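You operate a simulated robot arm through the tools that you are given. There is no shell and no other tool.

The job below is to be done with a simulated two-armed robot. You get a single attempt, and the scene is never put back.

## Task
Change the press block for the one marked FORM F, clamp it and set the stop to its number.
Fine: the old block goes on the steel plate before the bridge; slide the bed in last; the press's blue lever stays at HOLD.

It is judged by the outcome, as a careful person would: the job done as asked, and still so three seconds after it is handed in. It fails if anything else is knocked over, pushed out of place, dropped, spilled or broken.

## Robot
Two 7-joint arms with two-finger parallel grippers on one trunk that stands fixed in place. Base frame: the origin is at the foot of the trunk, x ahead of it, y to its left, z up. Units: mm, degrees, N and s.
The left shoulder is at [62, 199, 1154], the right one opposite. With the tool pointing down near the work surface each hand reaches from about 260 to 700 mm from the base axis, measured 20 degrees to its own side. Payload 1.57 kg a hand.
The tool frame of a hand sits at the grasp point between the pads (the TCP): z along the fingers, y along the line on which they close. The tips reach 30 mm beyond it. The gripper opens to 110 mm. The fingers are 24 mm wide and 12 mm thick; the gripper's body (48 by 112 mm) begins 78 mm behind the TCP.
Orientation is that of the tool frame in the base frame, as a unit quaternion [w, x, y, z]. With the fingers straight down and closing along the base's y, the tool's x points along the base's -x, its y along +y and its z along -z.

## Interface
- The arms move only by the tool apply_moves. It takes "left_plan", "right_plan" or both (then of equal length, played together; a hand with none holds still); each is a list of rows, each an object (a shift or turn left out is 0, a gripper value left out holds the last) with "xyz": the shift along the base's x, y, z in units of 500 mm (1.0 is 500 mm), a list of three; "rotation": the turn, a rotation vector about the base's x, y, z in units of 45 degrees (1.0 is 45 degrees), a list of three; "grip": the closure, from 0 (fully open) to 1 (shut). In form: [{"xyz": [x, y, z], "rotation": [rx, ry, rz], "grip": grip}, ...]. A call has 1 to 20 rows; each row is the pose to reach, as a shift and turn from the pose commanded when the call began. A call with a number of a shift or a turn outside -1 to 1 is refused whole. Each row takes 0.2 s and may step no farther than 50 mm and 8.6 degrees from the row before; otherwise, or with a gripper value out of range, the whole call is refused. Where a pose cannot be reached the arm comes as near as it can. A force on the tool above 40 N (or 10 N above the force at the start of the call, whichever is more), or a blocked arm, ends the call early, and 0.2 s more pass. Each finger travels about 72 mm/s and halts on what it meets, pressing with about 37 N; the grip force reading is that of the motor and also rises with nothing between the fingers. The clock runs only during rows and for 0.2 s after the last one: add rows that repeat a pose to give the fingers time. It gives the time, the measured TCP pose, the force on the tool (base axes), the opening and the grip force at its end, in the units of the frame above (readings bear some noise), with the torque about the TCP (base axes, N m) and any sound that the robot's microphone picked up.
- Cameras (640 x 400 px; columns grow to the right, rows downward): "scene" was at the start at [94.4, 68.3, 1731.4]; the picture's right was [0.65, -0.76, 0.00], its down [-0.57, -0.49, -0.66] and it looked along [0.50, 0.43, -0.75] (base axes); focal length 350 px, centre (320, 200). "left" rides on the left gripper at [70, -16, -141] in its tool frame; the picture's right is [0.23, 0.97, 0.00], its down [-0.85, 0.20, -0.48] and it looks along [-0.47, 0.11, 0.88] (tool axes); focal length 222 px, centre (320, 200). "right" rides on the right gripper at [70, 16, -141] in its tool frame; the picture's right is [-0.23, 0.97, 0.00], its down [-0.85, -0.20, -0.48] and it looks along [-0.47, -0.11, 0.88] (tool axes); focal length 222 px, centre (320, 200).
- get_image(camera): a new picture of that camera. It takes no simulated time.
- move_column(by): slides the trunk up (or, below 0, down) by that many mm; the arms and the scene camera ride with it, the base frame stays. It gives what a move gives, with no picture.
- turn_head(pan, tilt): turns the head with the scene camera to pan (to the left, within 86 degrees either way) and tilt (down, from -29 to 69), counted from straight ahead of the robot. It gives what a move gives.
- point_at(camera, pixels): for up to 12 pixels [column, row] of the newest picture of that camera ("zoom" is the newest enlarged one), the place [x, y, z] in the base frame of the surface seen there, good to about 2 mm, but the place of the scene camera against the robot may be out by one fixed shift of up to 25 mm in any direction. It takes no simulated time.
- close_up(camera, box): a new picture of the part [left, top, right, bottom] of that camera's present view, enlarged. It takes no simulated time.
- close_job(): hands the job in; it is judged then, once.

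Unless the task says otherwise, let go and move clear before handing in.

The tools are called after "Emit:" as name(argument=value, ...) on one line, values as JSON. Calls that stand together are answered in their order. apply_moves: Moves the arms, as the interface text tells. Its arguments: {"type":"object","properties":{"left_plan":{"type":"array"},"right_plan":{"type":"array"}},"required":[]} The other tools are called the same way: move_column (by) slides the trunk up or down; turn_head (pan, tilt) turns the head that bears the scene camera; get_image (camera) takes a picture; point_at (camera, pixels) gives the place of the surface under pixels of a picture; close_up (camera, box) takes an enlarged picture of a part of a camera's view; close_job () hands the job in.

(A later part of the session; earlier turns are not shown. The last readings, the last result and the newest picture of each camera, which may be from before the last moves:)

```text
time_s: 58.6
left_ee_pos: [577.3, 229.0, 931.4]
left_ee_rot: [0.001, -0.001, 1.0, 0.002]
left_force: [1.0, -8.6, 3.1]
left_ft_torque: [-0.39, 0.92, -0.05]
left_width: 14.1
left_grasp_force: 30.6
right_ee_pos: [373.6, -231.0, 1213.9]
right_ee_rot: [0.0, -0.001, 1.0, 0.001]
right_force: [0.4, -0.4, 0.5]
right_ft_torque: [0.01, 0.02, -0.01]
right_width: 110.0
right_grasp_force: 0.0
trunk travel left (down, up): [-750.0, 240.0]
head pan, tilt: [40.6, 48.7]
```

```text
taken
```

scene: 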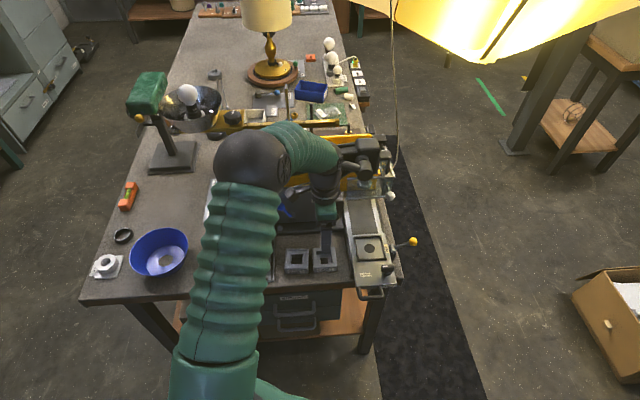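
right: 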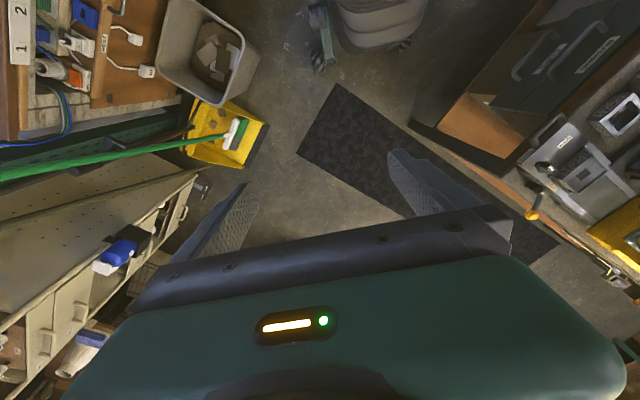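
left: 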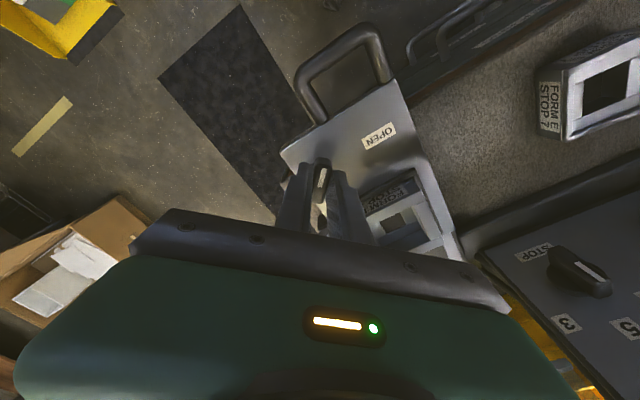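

The knob turned the first half with light force. I will turn the remaining 45° to CLOSED.

Emit:
apply_moves(left_plan=[{"rotation": [0, 0, 0.167], "grip": 1}, {"rotation": [0, 0, 0.333], "grip": 1}, {"rotation": [0, 0, 0.5], "grip": 1}, {"rotation": [0, 0, 0.667], "grip": 1}, {"rotation": [0, 0, 0.833], "grip": 1}, {"rotation": [0, 0, 1.0], "grip": 1}, {"rotation": [0, 0, 1.0], "grip": 1}])

Emit:
get_image(camera="left")

Emit:
close_up(camera="left", box=[260, 110, 380, 220])

```text
time_s: 60.2
left_ee_pos: [581.6, 229.5, 930.5]
left_ee_rot: [0.0, -0.384, 0.923, 0.003]
left_force: [9.6, -14.1, 1.8]
left_ft_torque: [-1.12, 0.32, -0.07]
left_width: 13.8
left_grasp_force: 30.3
right_ee_pos: [375.0, -231.5, 1213.2]
right_ee_rot: [-0.001, 0.0, 1.0, 0.002]
right_force: [-0.7, 0.8, -0.1]
right_ft_torque: [0.0, -0.01, 0.01]
right_width: 109.9
right_grasp_force: 0.1
trunk travel left (down, up): [-750.0, 240.0]
head pan, tilt: [40.6, 48.7]
```

```text
taken
```

left: 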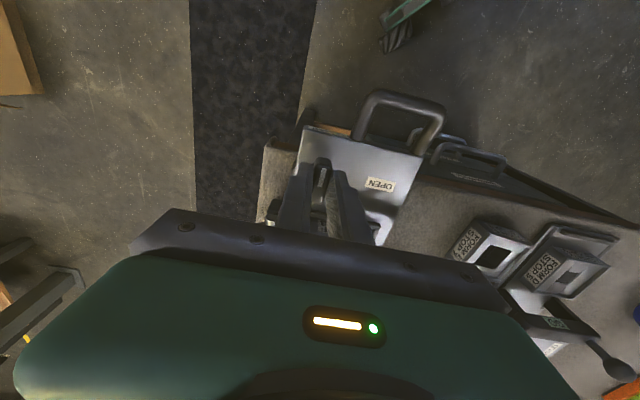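

```text
3.64 times, centred on (320, 165) of left
```

zoom: 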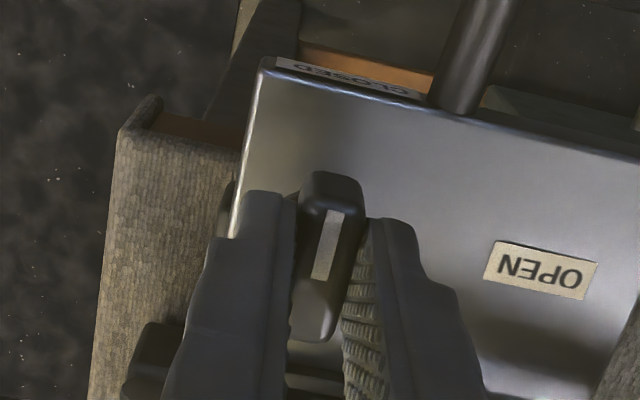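

The knob's mark points to CLOSED again. I will release, rise and check that it stays and that block F is held.

Emit:
apply_moves(left_plan=[{"xyz": [0, 0, 0], "grip": 0.6}, {"xyz": [0, 0, 0], "grip": 0.5}, {"xyz": [0, 0, 0.06], "grip": 0.5}, {"xyz": [0, 0, 0.14], "grip": 0.5}, {"xyz": [0, 0, 0.22], "grip": 0.5}, {"xyz": [0, 0, 0.22], "grip": 0.5}])

Emit:
get_image(camera="left")

Emit:
close_up(camera="left", box=[260, 100, 380, 220])

Emit:
close_up(camera="scene", box=[335, 205, 435, 305])

```text
time_s: 61.6
left_ee_pos: [580.4, 230.2, 1037.4]
left_ee_rot: [-0.001, -0.383, 0.924, 0.001]
left_force: [-0.1, 0.3, -0.6]
left_ft_torque: [-0.01, 0.01, -0.02]
left_width: 54.9
left_grasp_force: 0.0
right_ee_pos: [373.8, -226.5, 1213.3]
right_ee_rot: [-0.001, -0.001, 1.0, 0.0]
right_force: [-0.8, 0.1, 0.5]
right_ft_torque: [-0.05, 0.01, -0.01]
right_width: 110.0
right_grasp_force: 0.2
trunk travel left (down, up): [-750.0, 240.0]
head pan, tilt: [40.6, 48.7]
```

```text
taken
```

left: 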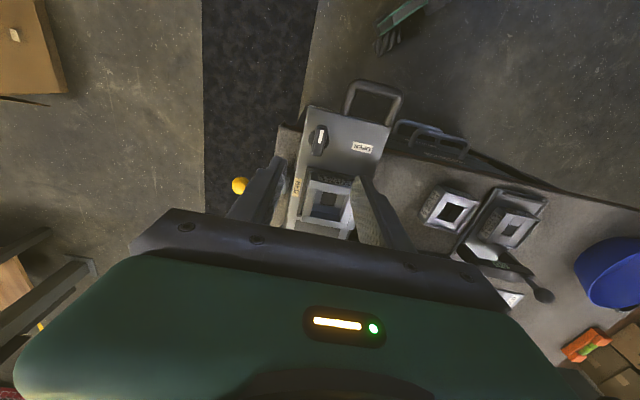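

```text
3.33 times, centred on (320, 160) of left
```

zoom: 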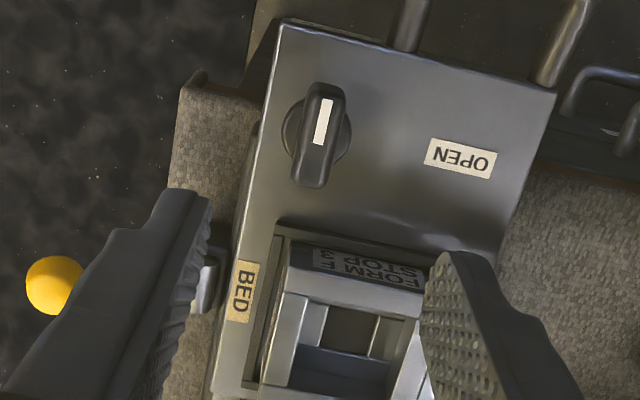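

```text
4.00 times, centred on (385, 255) of scene
```

zoom: 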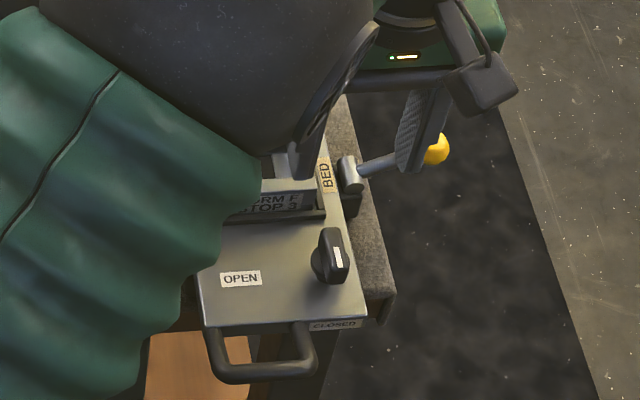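

The clamp stays at CLOSED. Now the stop knob: its axis lies at about u=r(92), z≈928 on the panel, so I will bring the hand to a staging pose in front of it, pitched 70° up toward the panel.

Emit:
apply_moves(left_plan=[{"xyz": [-0.01, 0.034, 0], "rotation": [0.11, -0.11, 0], "grip": 0.5}, {"xyz": [-0.02, 0.068, 0], "rotation": [0.22, -0.22, 0], "grip": 0.5}, {"xyz": [-0.03, 0.103, 0], "rotation": [0.33, -0.33, 0], "grip": 0.5}, {"xyz": [-0.04, 0.137, 0], "rotation": [0.44, -0.44, 0], "grip": 0.5}, {"xyz": [-0.049, 0.171, 0], "rotation": [0.55, -0.55, 0], "grip": 0.5}, {"xyz": [-0.049, 0.171, 0], "rotation": [0.55, -0.55, 0], "grip": 0.5}])

Emit:
get_image(camera="left")

Emit:
get_image(camera="scene")

```text
time_s: 63.0
left_ee_pos: [554.0, 316.8, 1039.9]
left_ee_rot: [0.278, -0.365, 0.881, 0.117]
left_force: [0.0, -0.4, -0.2]
left_ft_torque: [-0.01, -0.02, -0.01]
left_width: 55.0
left_grasp_force: 0.0
right_ee_pos: [373.4, -228.0, 1213.8]
right_ee_rot: [0.0, 0.0, 1.0, 0.001]
right_force: [-0.1, 0.2, -0.3]
right_ft_torque: [0.0, -0.01, 0.0]
right_width: 110.3
right_grasp_force: 0.1
trunk travel left (down, up): [-750.0, 240.0]
head pan, tilt: [40.6, 48.7]
```

```text
taken
```

left: 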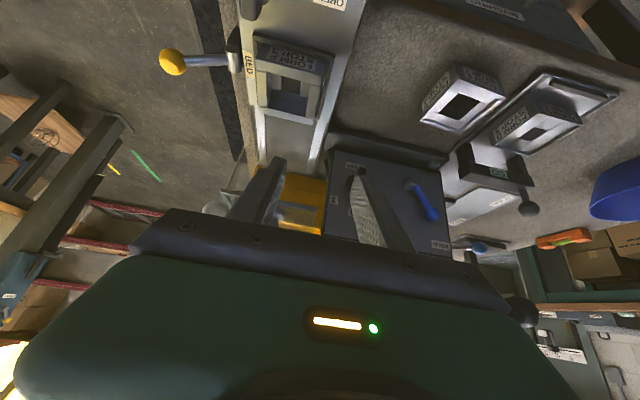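

```text
taken
```

scene: 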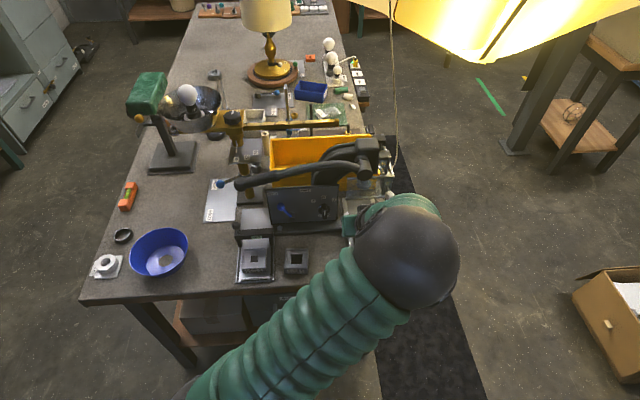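

The arm's joint now appears over the bed side at (410,255) in the scene picture; I will check how high it is before continuing.

Emit:
point_at(camera="scene", pixels=[[410, 255], [400, 290], [440, 270], [365, 240], [380, 205], [350, 230], [370, 300], [420, 215], [330, 300]])

Emit:
close_up(camera="scene", box=[300, 170, 460, 310])

```text
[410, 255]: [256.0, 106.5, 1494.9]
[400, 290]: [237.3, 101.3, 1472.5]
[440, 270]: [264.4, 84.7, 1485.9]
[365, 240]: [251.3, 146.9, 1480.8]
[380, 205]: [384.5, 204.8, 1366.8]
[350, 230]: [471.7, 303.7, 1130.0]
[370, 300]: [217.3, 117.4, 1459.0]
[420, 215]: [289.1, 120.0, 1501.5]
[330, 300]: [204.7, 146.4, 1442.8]
```

```text
2.86 times, centred on (380, 240) of scene
```

zoom: 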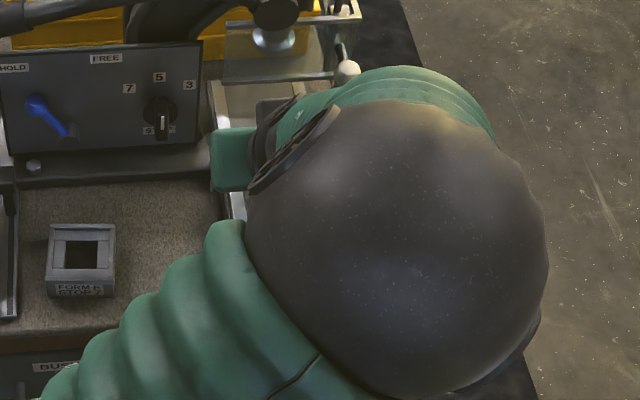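

The elbow is simply high (z≈1490) and clear of everything. I will continue to the staging pose with the second half of the pitch.

Emit:
apply_moves(left_plan=[{"xyz": [-0.009, 0.034, -0.024], "rotation": [0.11, -0.11, 0], "grip": 0.5}, {"xyz": [-0.018, 0.068, -0.048], "rotation": [0.22, -0.22, 0], "grip": 0.5}, {"xyz": [-0.027, 0.102, -0.072], "rotation": [0.33, -0.33, 0], "grip": 0.5}, {"xyz": [-0.036, 0.136, -0.096], "rotation": [0.44, -0.44, 0], "grip": 0.5}, {"xyz": [-0.045, 0.17, -0.12], "rotation": [0.55, -0.55, 0], "grip": 0.5}, {"xyz": [-0.045, 0.17, -0.12], "rotation": [0.55, -0.55, 0], "grip": 0.5}])

Emit:
get_image(camera="left")

Emit:
get_image(camera="scene")

```text
time_s: 64.0
left_ee_pos: [530.7, 434.6, 1030.0]
left_ee_rot: [0.484, -0.417, 0.748, 0.182]
left_force: [-0.2, 0.2, -0.8]
left_ft_torque: [0.04, -0.03, 0.01]
left_width: 54.8
left_grasp_force: 0.0
right_ee_pos: [371.1, -228.1, 1212.7]
right_ee_rot: [0.0, 0.0, 1.0, 0.0]
right_force: [0.5, -0.5, 0.1]
right_ft_torque: [0.03, 0.0, 0.01]
right_width: 110.0
right_grasp_force: 0.1
trunk travel left (down, up): [-750.0, 240.0]
head pan, tilt: [40.6, 48.7]
stopped in row 4 (left hand): the arm was blocked; the commanded pose is now the measured one
```

```text
taken
```

left: 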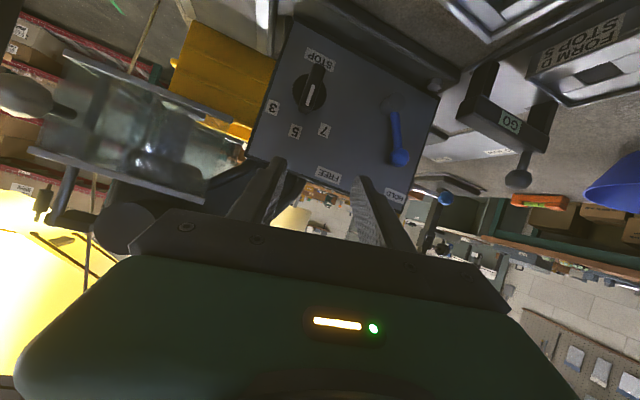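

```text
taken
```

scene: 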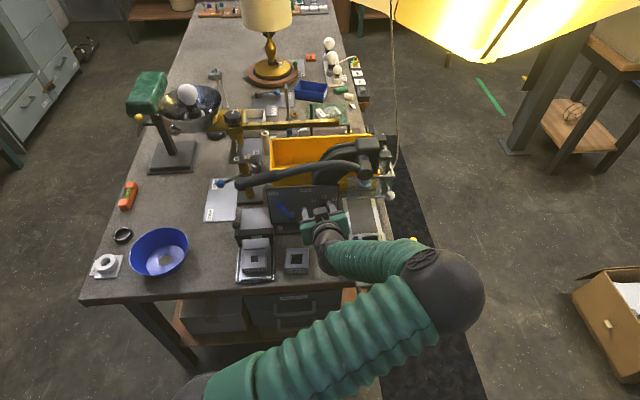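

The arm was blocked in row 4, and the hand is off its path at (530.7,434.6,1030). I will look closely at the scene to see what the arm is near before anything else.

Emit:
close_up(camera="scene", box=[280, 170, 500, 340])

Emit:
point_at(camera="scene", pixels=[[445, 285], [420, 300], [410, 250], [380, 255], [350, 260], [325, 240], [325, 265], [320, 225], [400, 270], [412, 240], [460, 320], [300, 350]])

Emit:
get_image(camera="right")

```text
2.35 times, centred on (390, 255) of scene
```

zoom: 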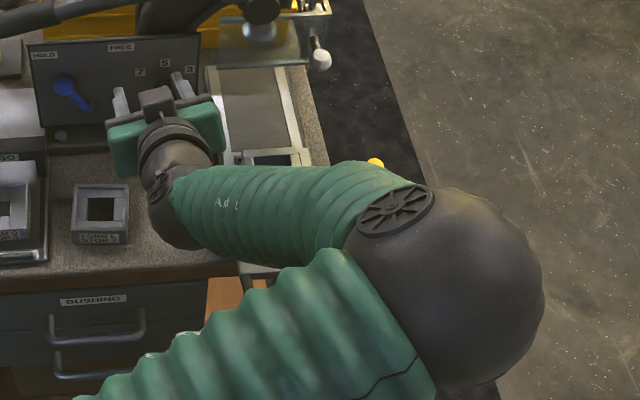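

```text
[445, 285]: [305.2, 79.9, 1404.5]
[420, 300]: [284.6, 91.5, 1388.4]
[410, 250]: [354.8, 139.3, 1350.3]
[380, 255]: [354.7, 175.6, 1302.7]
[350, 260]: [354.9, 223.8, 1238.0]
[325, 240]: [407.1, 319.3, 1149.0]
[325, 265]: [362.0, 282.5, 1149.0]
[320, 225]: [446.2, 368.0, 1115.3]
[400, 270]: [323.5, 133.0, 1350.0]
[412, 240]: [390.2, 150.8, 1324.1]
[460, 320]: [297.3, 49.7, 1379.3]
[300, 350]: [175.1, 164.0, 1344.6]
```

```text
taken
```

right: 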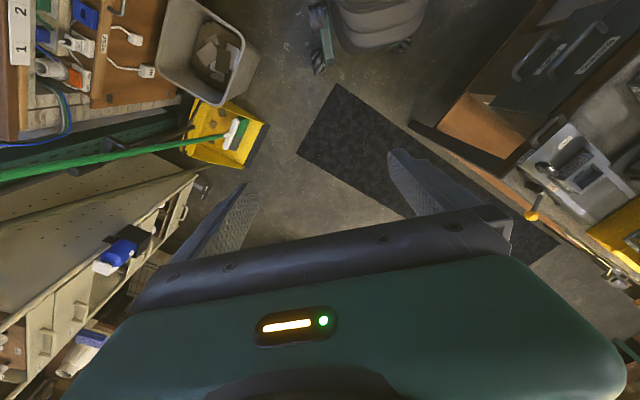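

Nothing is touched: the whole arm is above z≈1100, so it seems the wrist passed a stretched posture and lagged. I will now correct the roll and yaw slowly and move to in front of the knob, watching that the arm follows.

Emit:
apply_moves(left_plan=[{"xyz": [0.005, -0.003, -0.01], "rotation": [0.013, 0.016, -0.024], "grip": 0.5}, {"xyz": [0.01, -0.006, -0.02], "rotation": [0.027, 0.032, -0.049], "grip": 0.5}, {"xyz": [0.015, -0.009, -0.03], "rotation": [0.04, 0.048, -0.073], "grip": 0.5}, {"xyz": [0.02, -0.012, -0.04], "rotation": [0.054, 0.064, -0.098], "grip": 0.5}, {"xyz": [0.025, -0.015, -0.05], "rotation": [0.067, 0.08, -0.122], "grip": 0.5}, {"xyz": [0.03, -0.018, -0.06], "rotation": [0.081, 0.096, -0.146], "grip": 0.5}, {"xyz": [0.035, -0.021, -0.07], "rotation": [0.094, 0.112, -0.17], "grip": 0.5}, {"xyz": [0.045, -0.024, -0.08], "rotation": [0.108, 0.128, -0.195], "grip": 0.5}, {"xyz": [0.045, -0.024, -0.08], "rotation": [0.108, 0.128, -0.195], "grip": 0.5}])

Emit:
get_image(camera="left")

Emit:
get_image(camera="scene")

```text
time_s: 66.0
left_ee_pos: [554.2, 417.6, 989.0]
left_ee_rot: [0.474, -0.322, 0.795, 0.198]
left_force: [0.1, -0.3, 0.0]
left_ft_torque: [0.01, 0.01, -0.01]
left_width: 55.1
left_grasp_force: 0.1
right_ee_pos: [372.3, -229.4, 1215.1]
right_ee_rot: [0.0, 0.001, 1.0, 0.001]
right_force: [0.0, 0.6, 0.3]
right_ft_torque: [-0.01, 0.04, 0.02]
right_width: 110.0
right_grasp_force: 0.0
trunk travel left (down, up): [-750.0, 240.0]
head pan, tilt: [40.6, 48.7]
```

```text
taken
```

left: 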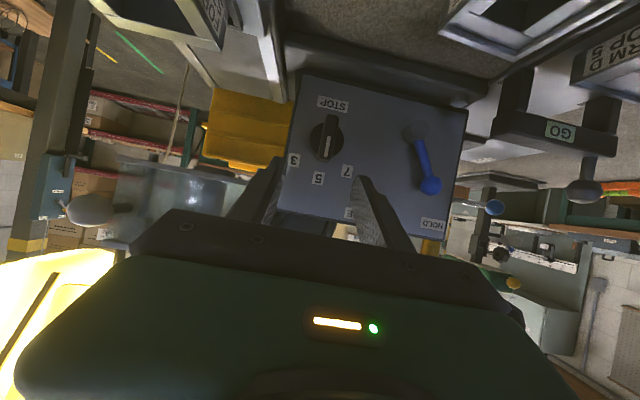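

```text
taken
```

scene: 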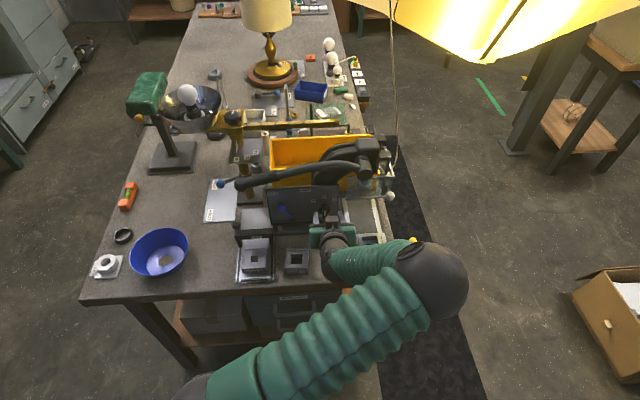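

The arm followed well: the hand points at the panel, 28° below level, closing axis across. The left picture shows the knob at (327,138) with its mark toward the 5; I will zoom and measure it.

Emit:
close_up(camera="left", box=[270, 85, 390, 195])

Emit:
close_up(camera="left", box=[302, 110, 352, 165])

```text
3.64 times, centred on (330, 140) of left
```

zoom: 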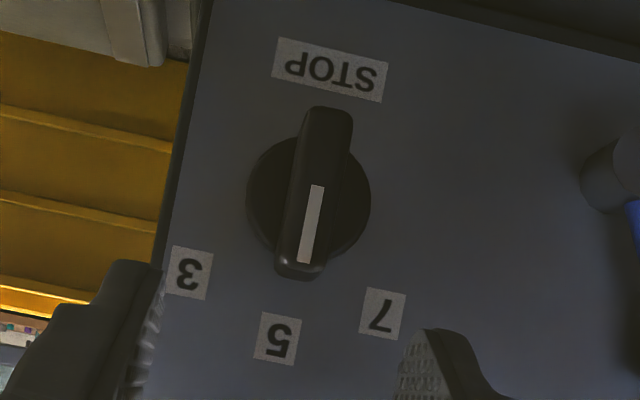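

```text
7.27 times, centred on (327, 138) of left
```

zoom: 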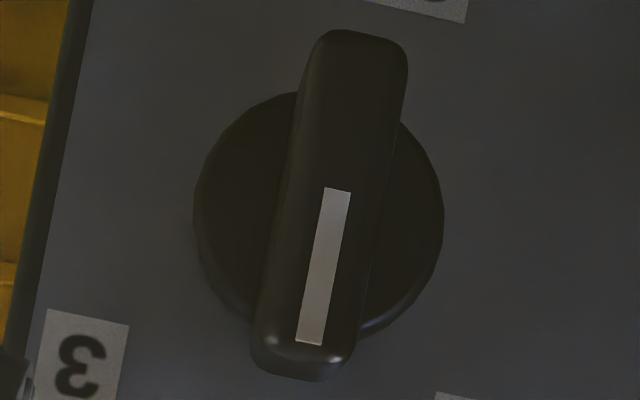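

The mark clearly points to the 5. I will measure the bar's ends, sides and disc from this zoom.

Emit:
point_at(camera="zoom", pixels=[[365, 50], [305, 345], [335, 195], [300, 200], [385, 200], [325, 265], [220, 200], [425, 220], [285, 120], [400, 300], [560, 200], [310, 360]])

Emit:
close_up(camera="left", box=[270, 85, 390, 195])

Emit:
point_at(camera="zoom", pixels=[[189, 273], [278, 340], [383, 313], [330, 68], [450, 200]])

```text
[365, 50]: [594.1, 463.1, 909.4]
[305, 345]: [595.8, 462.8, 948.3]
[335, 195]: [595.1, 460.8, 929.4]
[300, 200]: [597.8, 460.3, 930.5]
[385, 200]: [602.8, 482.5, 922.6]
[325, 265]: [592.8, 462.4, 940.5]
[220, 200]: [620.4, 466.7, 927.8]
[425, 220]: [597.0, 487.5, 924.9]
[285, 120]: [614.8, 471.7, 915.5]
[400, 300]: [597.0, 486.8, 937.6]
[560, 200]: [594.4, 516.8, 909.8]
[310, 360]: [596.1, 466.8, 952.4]
```

```text
3.64 times, centred on (330, 140) of left
```

zoom: 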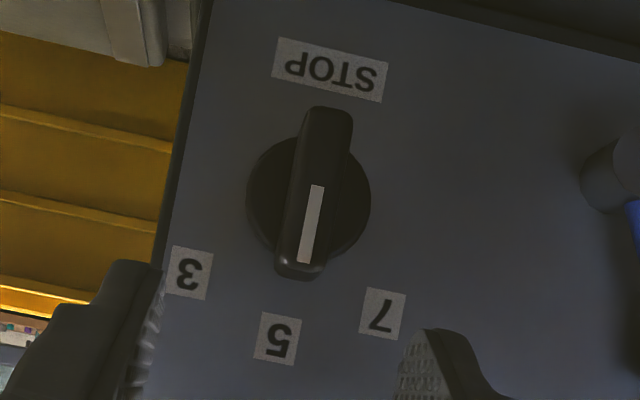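

```text
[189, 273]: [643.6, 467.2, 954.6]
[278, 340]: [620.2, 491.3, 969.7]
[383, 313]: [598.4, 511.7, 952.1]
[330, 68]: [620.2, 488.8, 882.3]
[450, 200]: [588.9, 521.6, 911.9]
```

The knob axis is at r≈93, z≈928.8, its front at u≈748, and the 3 stands 50° clockwise from the 5. I will lower to the knob's height at u≈700 and check.

Emit:
apply_moves(left_plan=[{"xyz": [0.003, 0.006, -0.025], "grip": 0.5}, {"xyz": [0.007, 0.012, -0.05], "grip": 0.5}, {"xyz": [0.01, 0.018, -0.075], "grip": 0.5}, {"xyz": [0.0134, 0.023, -0.098], "grip": 0.5}, {"xyz": [0.0134, 0.023, -0.098], "grip": 0.5}])

Emit:
apply_moves(left_plan=[{"xyz": [0, 0, 0], "grip": 0.5}])

Emit:
apply_moves(left_plan=[{"xyz": [0, 0, 0], "grip": 0.5}])

Emit:
get_image(camera="left")

Emit:
close_up(camera="left", box=[260, 100, 380, 220])

```text
time_s: 67.2
left_ee_pos: [559.7, 430.5, 939.0]
left_ee_rot: [0.475, -0.322, 0.795, 0.198]
left_force: [0.1, -0.2, -1.0]
left_ft_torque: [-0.02, 0.0, -0.06]
left_width: 55.1
left_grasp_force: 0.1
right_ee_pos: [372.3, -228.7, 1213.9]
right_ee_rot: [0.001, 0.0, 1.0, 0.0]
right_force: [-0.5, 0.4, 0.3]
right_ft_torque: [0.03, -0.01, 0.02]
right_width: 110.0
right_grasp_force: 0.0
trunk travel left (down, up): [-750.0, 240.0]
head pan, tilt: [40.6, 48.7]
```

```text
time_s: 67.6
left_ee_pos: [560.2, 429.7, 940.1]
left_ee_rot: [0.475, -0.321, 0.795, 0.198]
left_force: [0.7, 0.5, -0.2]
left_ft_torque: [-0.03, 0.01, -0.01]
left_width: 55.1
left_grasp_force: 0.0
right_ee_pos: [373.0, -228.1, 1213.7]
right_ee_rot: [-0.001, 0.0, 1.0, 0.0]
right_force: [-0.2, 0.2, 0.4]
right_ft_torque: [-0.03, -0.01, 0.01]
right_width: 109.9
right_grasp_force: 0.1
trunk travel left (down, up): [-750.0, 240.0]
head pan, tilt: [40.6, 48.7]
```

```text
time_s: 68.0
left_ee_pos: [559.1, 432.2, 940.6]
left_ee_rot: [0.474, -0.322, 0.795, 0.199]
left_force: [-0.1, 0.0, -0.7]
left_ft_torque: [0.0, 0.0, -0.04]
left_width: 55.3
left_grasp_force: 0.0
right_ee_pos: [372.5, -227.7, 1214.2]
right_ee_rot: [0.0, 0.0, 1.0, -0.001]
right_force: [0.5, 0.5, 0.1]
right_ft_torque: [0.01, -0.03, -0.03]
right_width: 109.9
right_grasp_force: 0.0
trunk travel left (down, up): [-750.0, 240.0]
head pan, tilt: [40.6, 48.7]
```

```text
taken
```

left: 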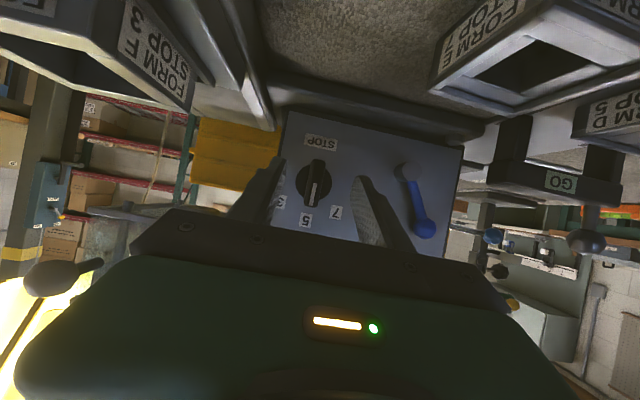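

```text
3.33 times, centred on (320, 160) of left
```

zoom: 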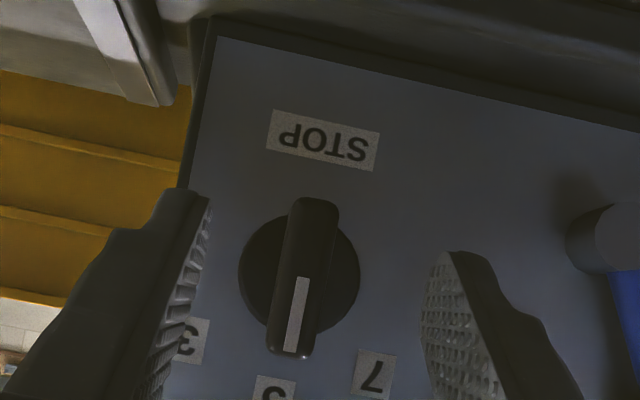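

The pose is (559.7,430.8,939.9), i.e. u≈700, r≈91. I will advance 34 mm along the panel's direction with a 2 mm shift right, so the fingers straddle the bar.

Emit:
apply_moves(left_plan=[{"xyz": [0.014, 0.01, 0], "grip": 0.5}, {"xyz": [0.027, 0.022, 0], "grip": 0.5}, {"xyz": [0.04, 0.034, 0], "grip": 0.5}, {"xyz": [0.051, 0.0452, 0], "grip": 0.5}, {"xyz": [0.051, 0.0452, 0], "grip": 0.5}])

Emit:
get_image(camera="left")

Emit:
close_up(camera="left", box=[260, 130, 380, 230])

Emit:
close_up(camera="scene", box=[270, 170, 370, 270])

```text
time_s: 69.2
left_ee_pos: [585.0, 453.3, 939.3]
left_ee_rot: [0.474, -0.323, 0.795, 0.198]
left_force: [0.1, 0.3, 0.6]
left_ft_torque: [-0.04, -0.02, -0.01]
left_width: 55.1
left_grasp_force: 0.1
right_ee_pos: [372.6, -227.7, 1214.0]
right_ee_rot: [0.001, 0.0, 1.0, 0.0]
right_force: [-0.2, 0.1, -0.4]
right_ft_torque: [0.03, -0.02, -0.01]
right_width: 110.1
right_grasp_force: 0.1
trunk travel left (down, up): [-750.0, 240.0]
head pan, tilt: [40.6, 48.7]
```

```text
taken
```

left: 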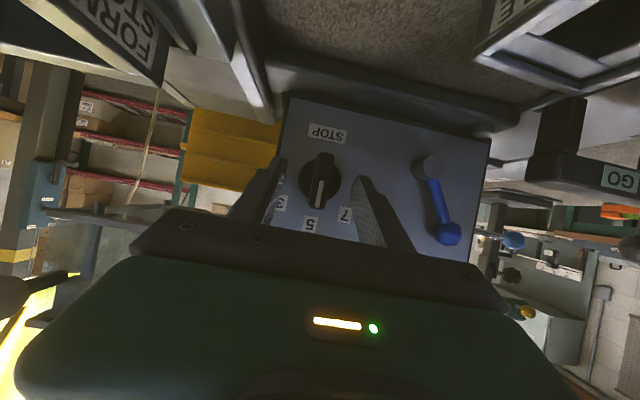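

```text
4.00 times, centred on (320, 180) of left
```

zoom: 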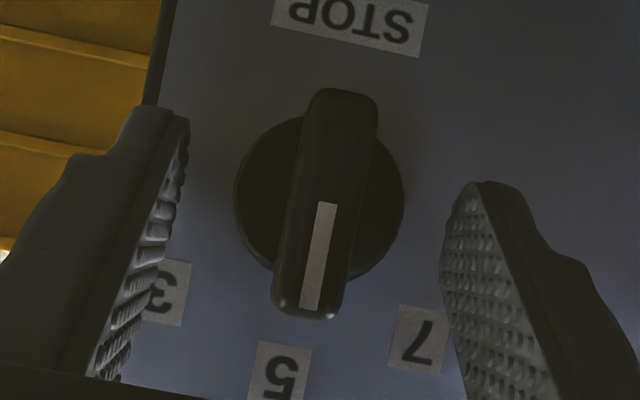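

```text
4.00 times, centred on (320, 220) of scene
```

zoom: 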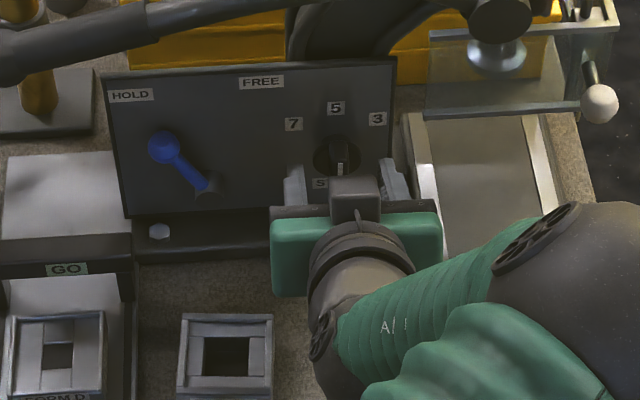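

The fingers straddle the bar with no contact force. I will close partway and look again.

Emit:
apply_moves(left_plan=[{"xyz": [0, 0, 0], "grip": 0.65}, {"xyz": [0, 0, 0], "grip": 0.77}])

Emit:
close_up(camera="left", box=[260, 130, 380, 230])

```text
time_s: 69.8
left_ee_pos: [585.2, 454.1, 940.5]
left_ee_rot: [0.475, -0.322, 0.795, 0.197]
left_force: [-0.7, 0.2, 0.1]
left_ft_torque: [0.01, -0.02, 0.01]
left_width: 25.2
left_grasp_force: 0.0
right_ee_pos: [372.9, -228.1, 1213.2]
right_ee_rot: [0.0, 0.0, 1.0, -0.001]
right_force: [-0.1, 0.2, 0.0]
right_ft_torque: [0.02, -0.03, 0.02]
right_width: 110.1
right_grasp_force: 0.1
trunk travel left (down, up): [-750.0, 240.0]
head pan, tilt: [40.6, 48.7]
```

```text
4.00 times, centred on (320, 180) of left
```

zoom: 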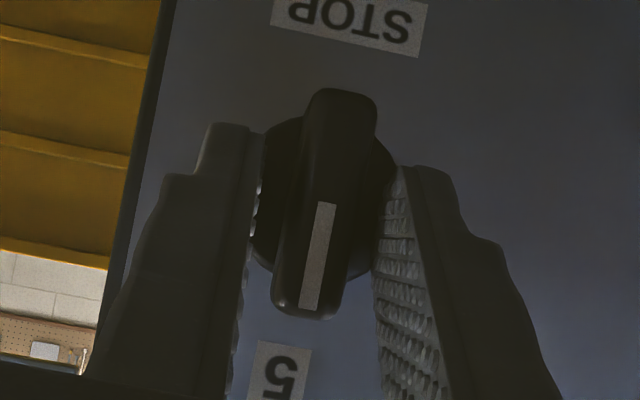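

The bar is centred. I will close on it.

Emit:
apply_moves(left_plan=[{"xyz": [0, 0, 0], "grip": 0.9}, {"xyz": [0, 0, 0], "grip": 1}, {"xyz": [0, 0, 0], "grip": 1}])

Emit:
close_up(camera="left", box=[260, 130, 380, 230])

```text
time_s: 70.6
left_ee_pos: [583.9, 453.0, 940.5]
left_ee_rot: [0.474, -0.323, 0.795, 0.198]
left_force: [-2.2, 1.0, 0.0]
left_ft_torque: [0.04, 0.03, 0.58]
left_width: 14.0
left_grasp_force: 31.3
right_ee_pos: [372.0, -227.3, 1215.4]
right_ee_rot: [0.001, -0.001, 1.0, -0.001]
right_force: [-0.7, -0.1, -0.1]
right_ft_torque: [-0.05, -0.03, -0.03]
right_width: 109.9
right_grasp_force: 0.1
trunk travel left (down, up): [-750.0, 240.0]
head pan, tilt: [40.6, 48.7]
```

```text
4.00 times, centred on (320, 180) of left
```

zoom: 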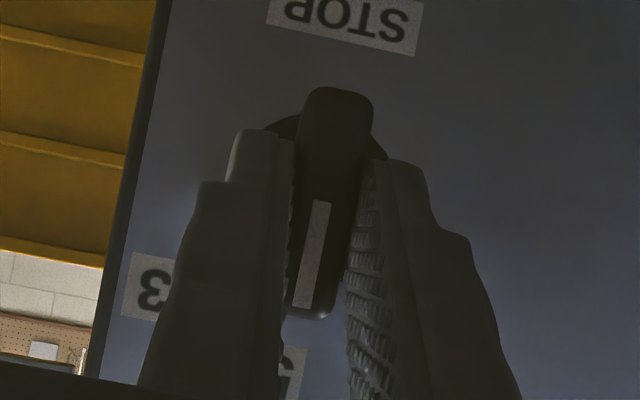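

The bar is gripped (14 mm). I will turn it clockwise about the panel's normal, first 21° of the 50°, keeping the knob's axis as the centre.

Emit:
apply_moves(left_plan=[{"xyz": [0.001, -0.001, 0], "rotation": [0.0561, 0.0561, 0], "grip": 1}, {"xyz": [0.002, -0.002, -0.0002], "rotation": [0.1122, 0.1122, 0], "grip": 1}, {"xyz": [0.003, -0.003, -0.0004], "rotation": [0.1683, 0.1683, 0], "grip": 1}, {"xyz": [0.004, -0.004, -0.0007], "rotation": [0.2245, 0.2245, 0], "grip": 1}, {"xyz": [0.005, -0.005, -0.0011], "rotation": [0.2806, 0.2806, 0], "grip": 1}, {"xyz": [0.0059, -0.0059, -0.0016], "rotation": [0.3367, 0.3367, 0], "grip": 1}])

Emit:
get_image(camera="left")

Emit:
get_image(camera="scene")

```text
time_s: 72.0
left_ee_pos: [587.9, 448.8, 939.2]
left_ee_rot: [0.403, -0.228, 0.818, 0.341]
left_force: [-8.1, 4.2, 1.8]
left_ft_torque: [0.38, -0.16, 0.65]
left_width: 14.2
left_grasp_force: 30.4
right_ee_pos: [371.8, -226.7, 1216.1]
right_ee_rot: [0.001, 0.0, 1.0, 0.0]
right_force: [0.5, -0.8, 0.2]
right_ft_torque: [0.0, -0.02, -0.02]
right_width: 110.1
right_grasp_force: 0.1
trunk travel left (down, up): [-750.0, 240.0]
head pan, tilt: [40.6, 48.7]
```

```text
taken
```

left: 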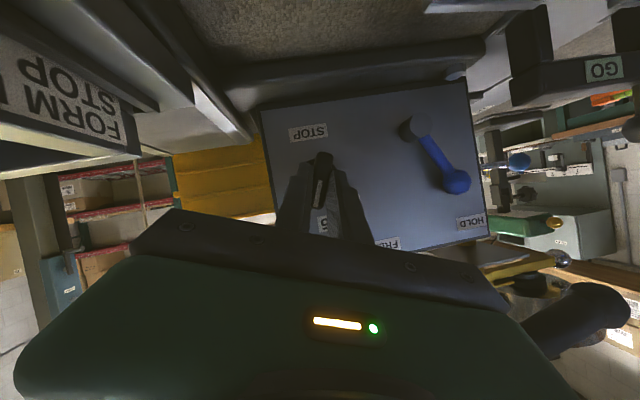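

```text
taken
```

scene: 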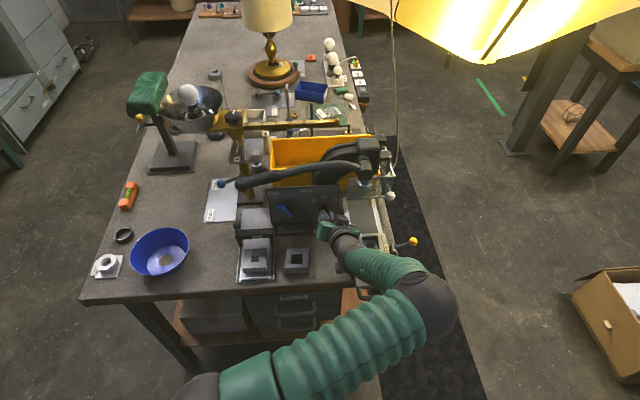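

The knob turns with little force. The geometry shows the hand stays at least 20 mm clear of block F, so I will turn the remaining 29° to the 3.

Emit:
apply_moves(left_plan=[{"xyz": [0.0009, -0.0009, -0.0006], "rotation": [0.0561, 0.0561, 0], "grip": 1}, {"xyz": [0.0018, -0.0018, -0.0012], "rotation": [0.1122, 0.1122, 0], "grip": 1}, {"xyz": [0.0027, -0.0027, -0.0019], "rotation": [0.1683, 0.1683, 0], "grip": 1}, {"xyz": [0.0035, -0.0035, -0.0027], "rotation": [0.2245, 0.2245, 0], "grip": 1}, {"xyz": [0.0043, -0.0043, -0.0036], "rotation": [0.2806, 0.2806, 0], "grip": 1}, {"xyz": [0.0051, -0.0051, -0.0045], "rotation": [0.3367, 0.3367, 0], "grip": 1}, {"xyz": [0.0058, -0.0058, -0.0055], "rotation": [0.3929, 0.3929, 0], "grip": 1}, {"xyz": [0.0065, -0.0065, -0.0066], "rotation": [0.449, 0.449, 0], "grip": 1}, {"xyz": [0.0065, -0.0065, -0.0066], "rotation": [0.449, 0.449, 0], "grip": 1}])

Emit:
get_image(camera="left")

Emit:
close_up(camera="left", box=[240, 100, 400, 240])

Emit:
get_image(camera="scene")

```text
time_s: 72.6
left_ee_pos: [591.0, 450.0, 938.9]
left_ee_rot: [0.377, -0.215, 0.819, 0.375]
left_force: [-1.3, -10.3, 7.7]
left_ft_torque: [-0.65, 0.57, -0.05]
left_width: 14.1
left_grasp_force: 30.1
right_ee_pos: [373.4, -236.0, 1213.2]
right_ee_rot: [0.0, 0.0, 1.0, 0.003]
right_force: [0.7, 0.2, 0.6]
right_ft_torque: [-0.02, 0.0, 0.02]
right_width: 109.9
right_grasp_force: 0.2
trunk travel left (down, up): [-750.0, 240.0]
head pan, tilt: [40.6, 48.7]
stopped in row 2 (left hand): the force on the tool passed its limit at 47 N (the readings are from after the stop); the commanded pose is now the measured one
```

```text
taken
```

left: 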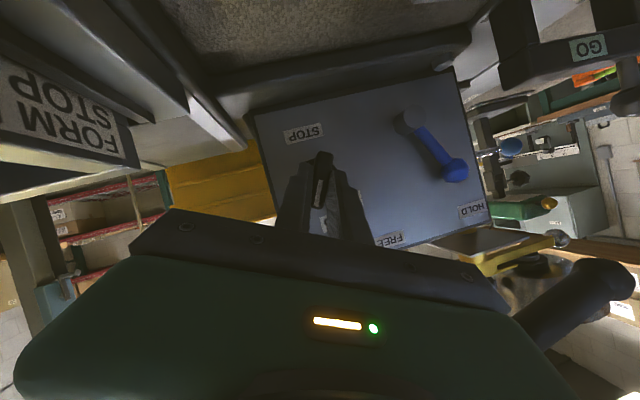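

```text
2.86 times, centred on (320, 170) of left
```

zoom: 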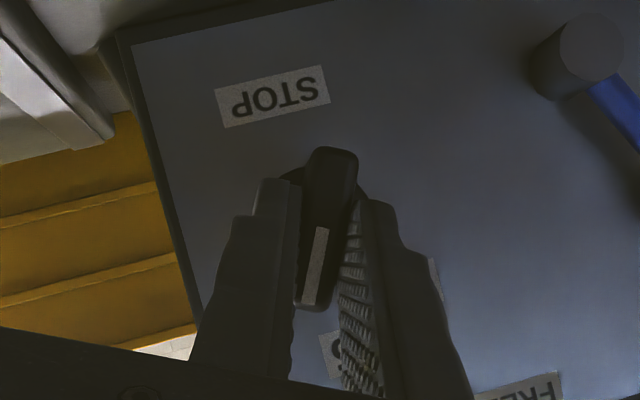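

```text
taken
```

scene: 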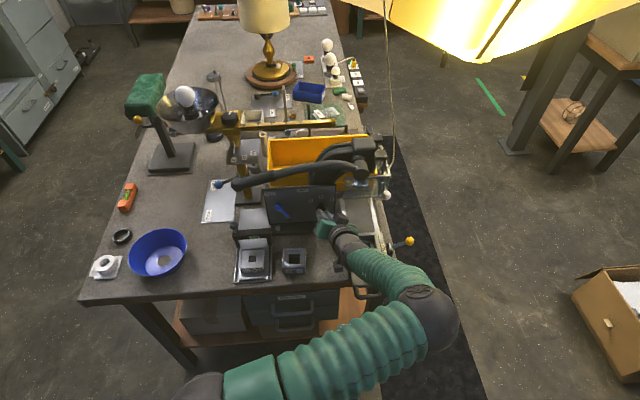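

The call stopped at 47 N and the whole robot swayed slightly. I will look closely at where the hand and forearm are before doing anything more.

Emit:
close_up(camera="scene", box=[280, 180, 440, 320])

Emit:
point_at(camera="scene", pixels=[[330, 228], [345, 240], [355, 265], [375, 260], [395, 290], [430, 310], [365, 290], [340, 225], [352, 250], [385, 270], [372, 280], [335, 238]])

Emit:
apply_moves(left_plan=[{"xyz": [0, 0, 0], "grip": 1}])

```text
2.86 times, centred on (360, 250) of scene
```

zoom: 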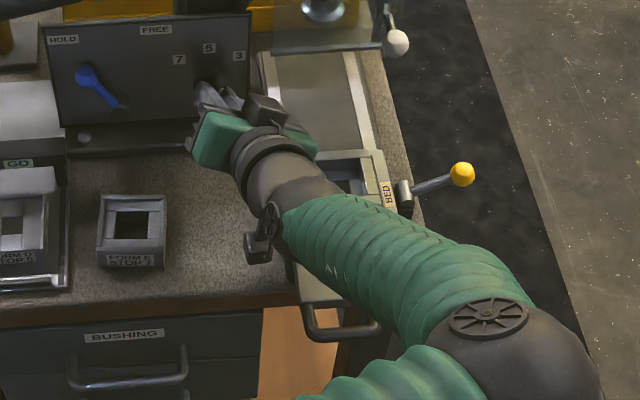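

```text
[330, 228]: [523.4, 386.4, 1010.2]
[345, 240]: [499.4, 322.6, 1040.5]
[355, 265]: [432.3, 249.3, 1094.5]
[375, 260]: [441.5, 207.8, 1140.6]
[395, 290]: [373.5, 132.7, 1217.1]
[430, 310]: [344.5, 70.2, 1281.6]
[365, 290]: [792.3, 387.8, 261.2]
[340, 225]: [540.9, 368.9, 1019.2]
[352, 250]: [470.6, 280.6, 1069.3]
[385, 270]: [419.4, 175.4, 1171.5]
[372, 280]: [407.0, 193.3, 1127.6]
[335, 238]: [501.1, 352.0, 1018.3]
```

```text
time_s: 73.0
left_ee_pos: [589.4, 450.2, 938.7]
left_ee_rot: [0.377, -0.215, 0.819, 0.376]
left_force: [6.8, -17.3, 11.2]
left_ft_torque: [0.11, -0.31, -1.04]
left_width: 13.8
left_grasp_force: 30.2
right_ee_pos: [373.6, -234.9, 1213.3]
right_ee_rot: [0.0, 0.0, 1.0, 0.003]
right_force: [0.3, -0.5, -0.2]
right_ft_torque: [0.04, 0.02, 0.02]
right_width: 110.1
right_grasp_force: 0.0
trunk travel left (down, up): [-750.0, 240.0]
head pan, tilt: [40.6, 48.7]
```

The forearm is high and touches nothing; the force arose at the knob while the wrist is nearly straight, so the arm cannot follow this turn well. The knob is now about 25° turned; I will let go, back off and look.

Emit:
apply_moves(left_plan=[{"xyz": [0, 0, 0], "grip": 0.7}, {"xyz": [0, 0, 0], "grip": 0.55}, {"xyz": [-0.014, -0.014, 0], "grip": 0.55}, {"xyz": [-0.03, -0.03, 0], "grip": 0.55}, {"xyz": [-0.05, -0.05, 0], "grip": 0.55}, {"xyz": [-0.05, -0.05, 0], "grip": 0.55}])

Emit:
get_image(camera="left")

Emit:
close_up(camera="left", box=[240, 80, 400, 220])

Emit:
close_up(camera="scene", box=[260, 175, 380, 260])

```text
time_s: 74.6
left_ee_pos: [540.0, 463.3, 934.2]
left_ee_rot: [0.358, -0.237, 0.814, 0.391]
left_force: [1.0, -0.3, 0.4]
left_ft_torque: [0.0, 0.04, -0.01]
left_width: 49.6
left_grasp_force: 0.1
right_ee_pos: [371.0, -228.6, 1216.3]
right_ee_rot: [0.002, 0.001, 1.0, 0.0]
right_force: [0.3, -0.3, 0.0]
right_ft_torque: [-0.01, 0.0, 0.01]
right_width: 110.2
right_grasp_force: 0.0
trunk travel left (down, up): [-750.0, 240.0]
head pan, tilt: [40.6, 48.7]
stopped in row 6 (left hand): the arm was blocked; the commanded pose is now the measured one
```

```text
taken
```

left: 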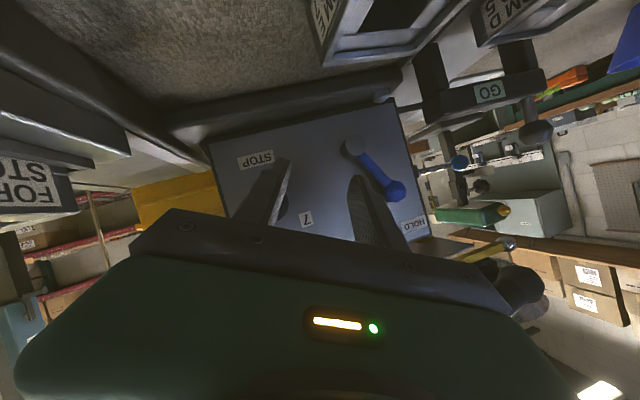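

```text
2.86 times, centred on (320, 150) of left
```

zoom: 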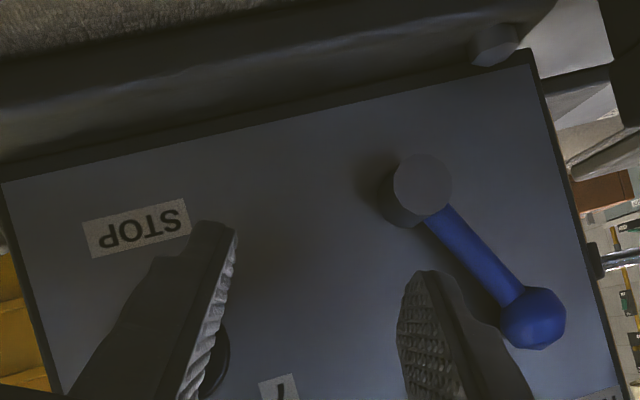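

```text
4.71 times, centred on (320, 218) of scene
```

zoom: 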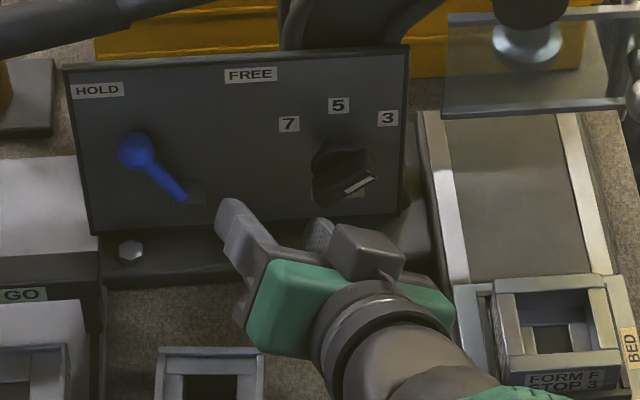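

The hand drifted left after release, and the knob in the scene zoom now seems turned far to the right. I will zoom in on the knob.

Emit:
close_up(camera="scene", box=[300, 180, 350, 225])

Emit:
close_up(camera="left", box=[230, 140, 340, 240])

```text
8.89 times, centred on (325, 202) of scene
```

zoom: 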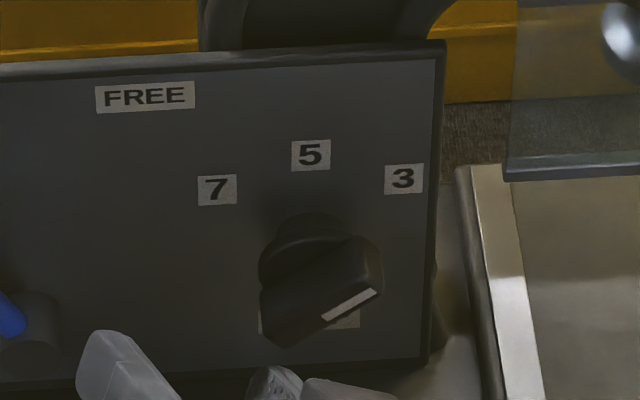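

```text
4.00 times, centred on (285, 190) of left
```

zoom: 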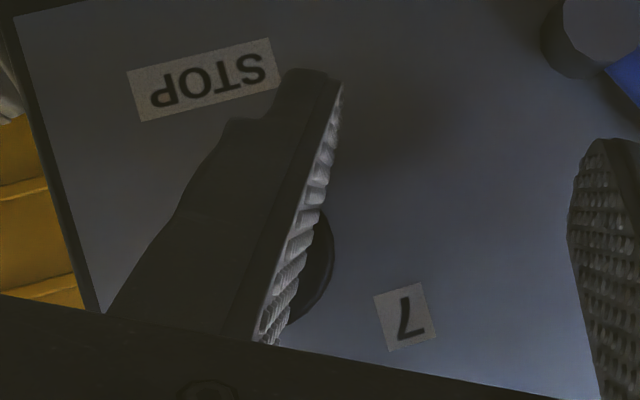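

The knob's mark now points at the 3 (about 52–54° from upright), so it seems to have snapped over when the force peaked. I will back the hand straight off and unwind its roll slowly, without touching the knob.

Emit:
apply_moves(left_plan=[{"xyz": [-0.014, -0.014, 0.012], "grip": 0.55}, {"xyz": [-0.028, -0.028, 0.024], "grip": 0.55}, {"xyz": [-0.042, -0.042, 0.04], "grip": 0.55}])

Emit:
get_image(camera="left")

Emit:
close_up(camera="scene", box=[260, 175, 380, 260])

```text
time_s: 75.6
left_ee_pos: [505.0, 469.0, 950.6]
left_ee_rot: [0.344, -0.256, 0.808, 0.404]
left_force: [0.0, -0.6, 0.0]
left_ft_torque: [-0.03, 0.0, 0.04]
left_width: 49.6
left_grasp_force: 0.0
right_ee_pos: [370.3, -228.4, 1217.0]
right_ee_rot: [0.002, 0.0, 1.0, 0.0]
right_force: [0.1, -0.5, -1.0]
right_ft_torque: [-0.01, -0.02, 0.03]
right_width: 110.0
right_grasp_force: 0.1
trunk travel left (down, up): [-750.0, 240.0]
head pan, tilt: [40.6, 48.7]
stopped in row 3 (left hand): the arm was blocked; the commanded pose is now the measured one
```

```text
taken
```

left: 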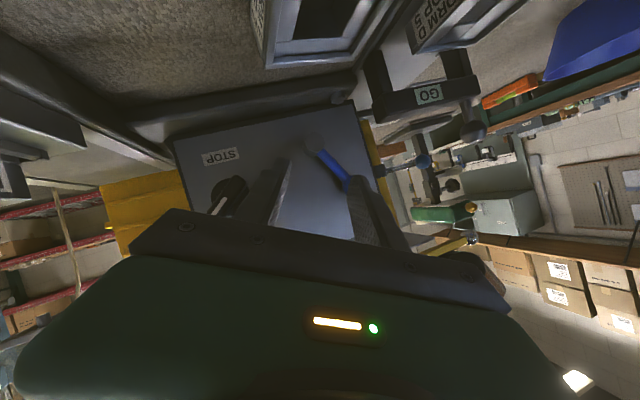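

```text
4.71 times, centred on (320, 218) of scene
```

zoom: 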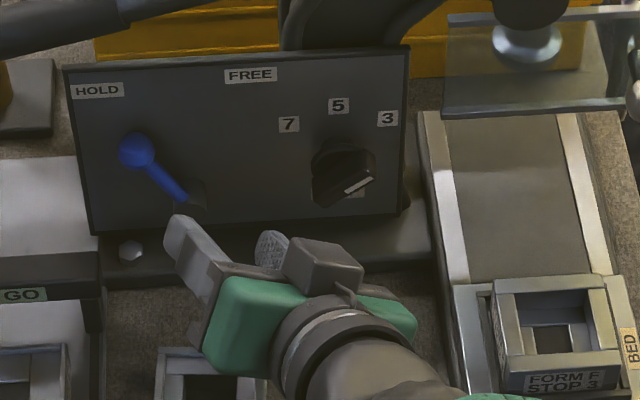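

The arm is again blocked and drifting left, and the right arm's reading shifts too, so the left elbow may be touching the right arm. I will turn the head to see both arms.

Emit:
turn_head(pan=0, tilt=55)

Emit:
get_image(camera="scene")

Emit:
get_image(camera="right")

```text
time_s: 76.7
left_ee_pos: [506.4, 467.1, 952.6]
left_ee_rot: [0.347, -0.257, 0.808, 0.401]
left_force: [-0.3, 0.1, 0.2]
left_ft_torque: [0.0, 0.01, -0.02]
left_width: 49.5
left_grasp_force: 0.2
right_ee_pos: [370.5, -228.9, 1215.0]
right_ee_rot: [0.002, 0.0, 1.0, 0.001]
right_force: [0.3, -0.3, -0.2]
right_ft_torque: [-0.04, 0.0, 0.0]
right_width: 110.1
right_grasp_force: 0.1
trunk travel left (down, up): [-750.0, 240.0]
head pan, tilt: [0.0, 55.0]
```

```text
taken
```

scene: 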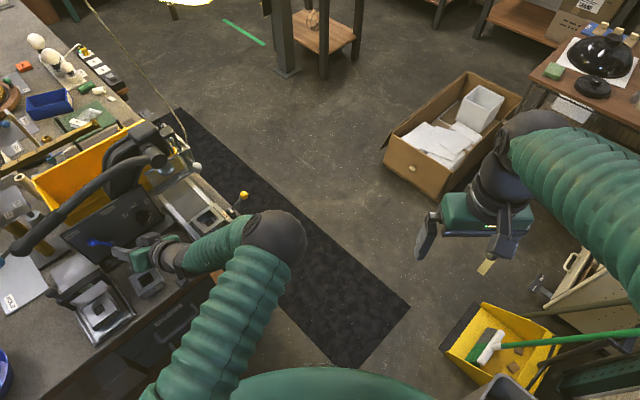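

```text
taken
```

right: 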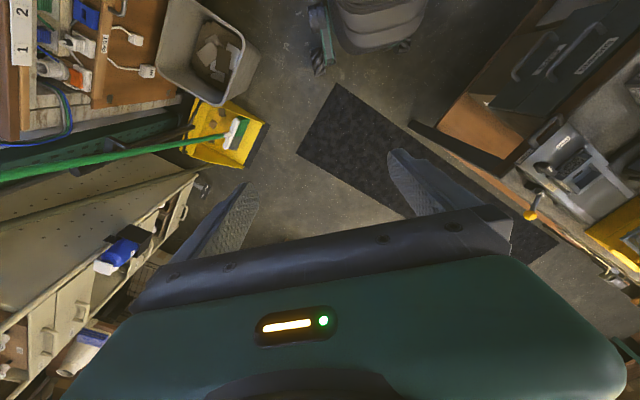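

The two arms are far apart, so this is a joint limit rather than a contact. I will measure the elbow and forearm to understand the posture.

Emit:
point_at(camera="scene", pixels=[[275, 240], [290, 225], [215, 250], [170, 255], [240, 300], [190, 360], [330, 385], [150, 260], [165, 240]])

Emit:
close_up(camera="scene", box=[40, 180, 320, 400])

```text
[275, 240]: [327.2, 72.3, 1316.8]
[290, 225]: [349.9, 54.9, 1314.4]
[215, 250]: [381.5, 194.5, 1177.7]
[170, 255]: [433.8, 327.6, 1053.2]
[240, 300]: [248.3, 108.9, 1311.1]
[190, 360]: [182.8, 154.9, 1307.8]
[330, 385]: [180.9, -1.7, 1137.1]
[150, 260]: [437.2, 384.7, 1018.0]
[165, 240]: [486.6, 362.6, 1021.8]
```

```text
1.82 times, centred on (180, 290) of scene
```

zoom: 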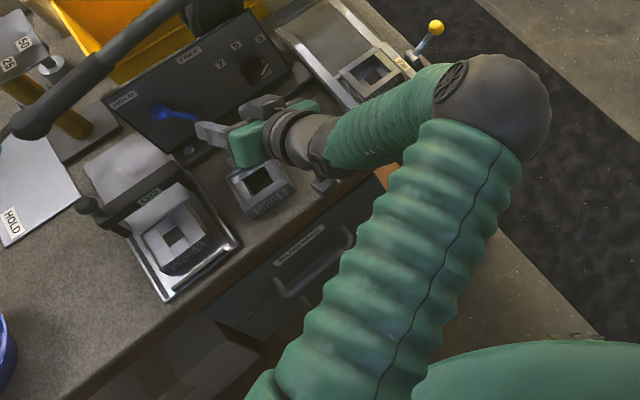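

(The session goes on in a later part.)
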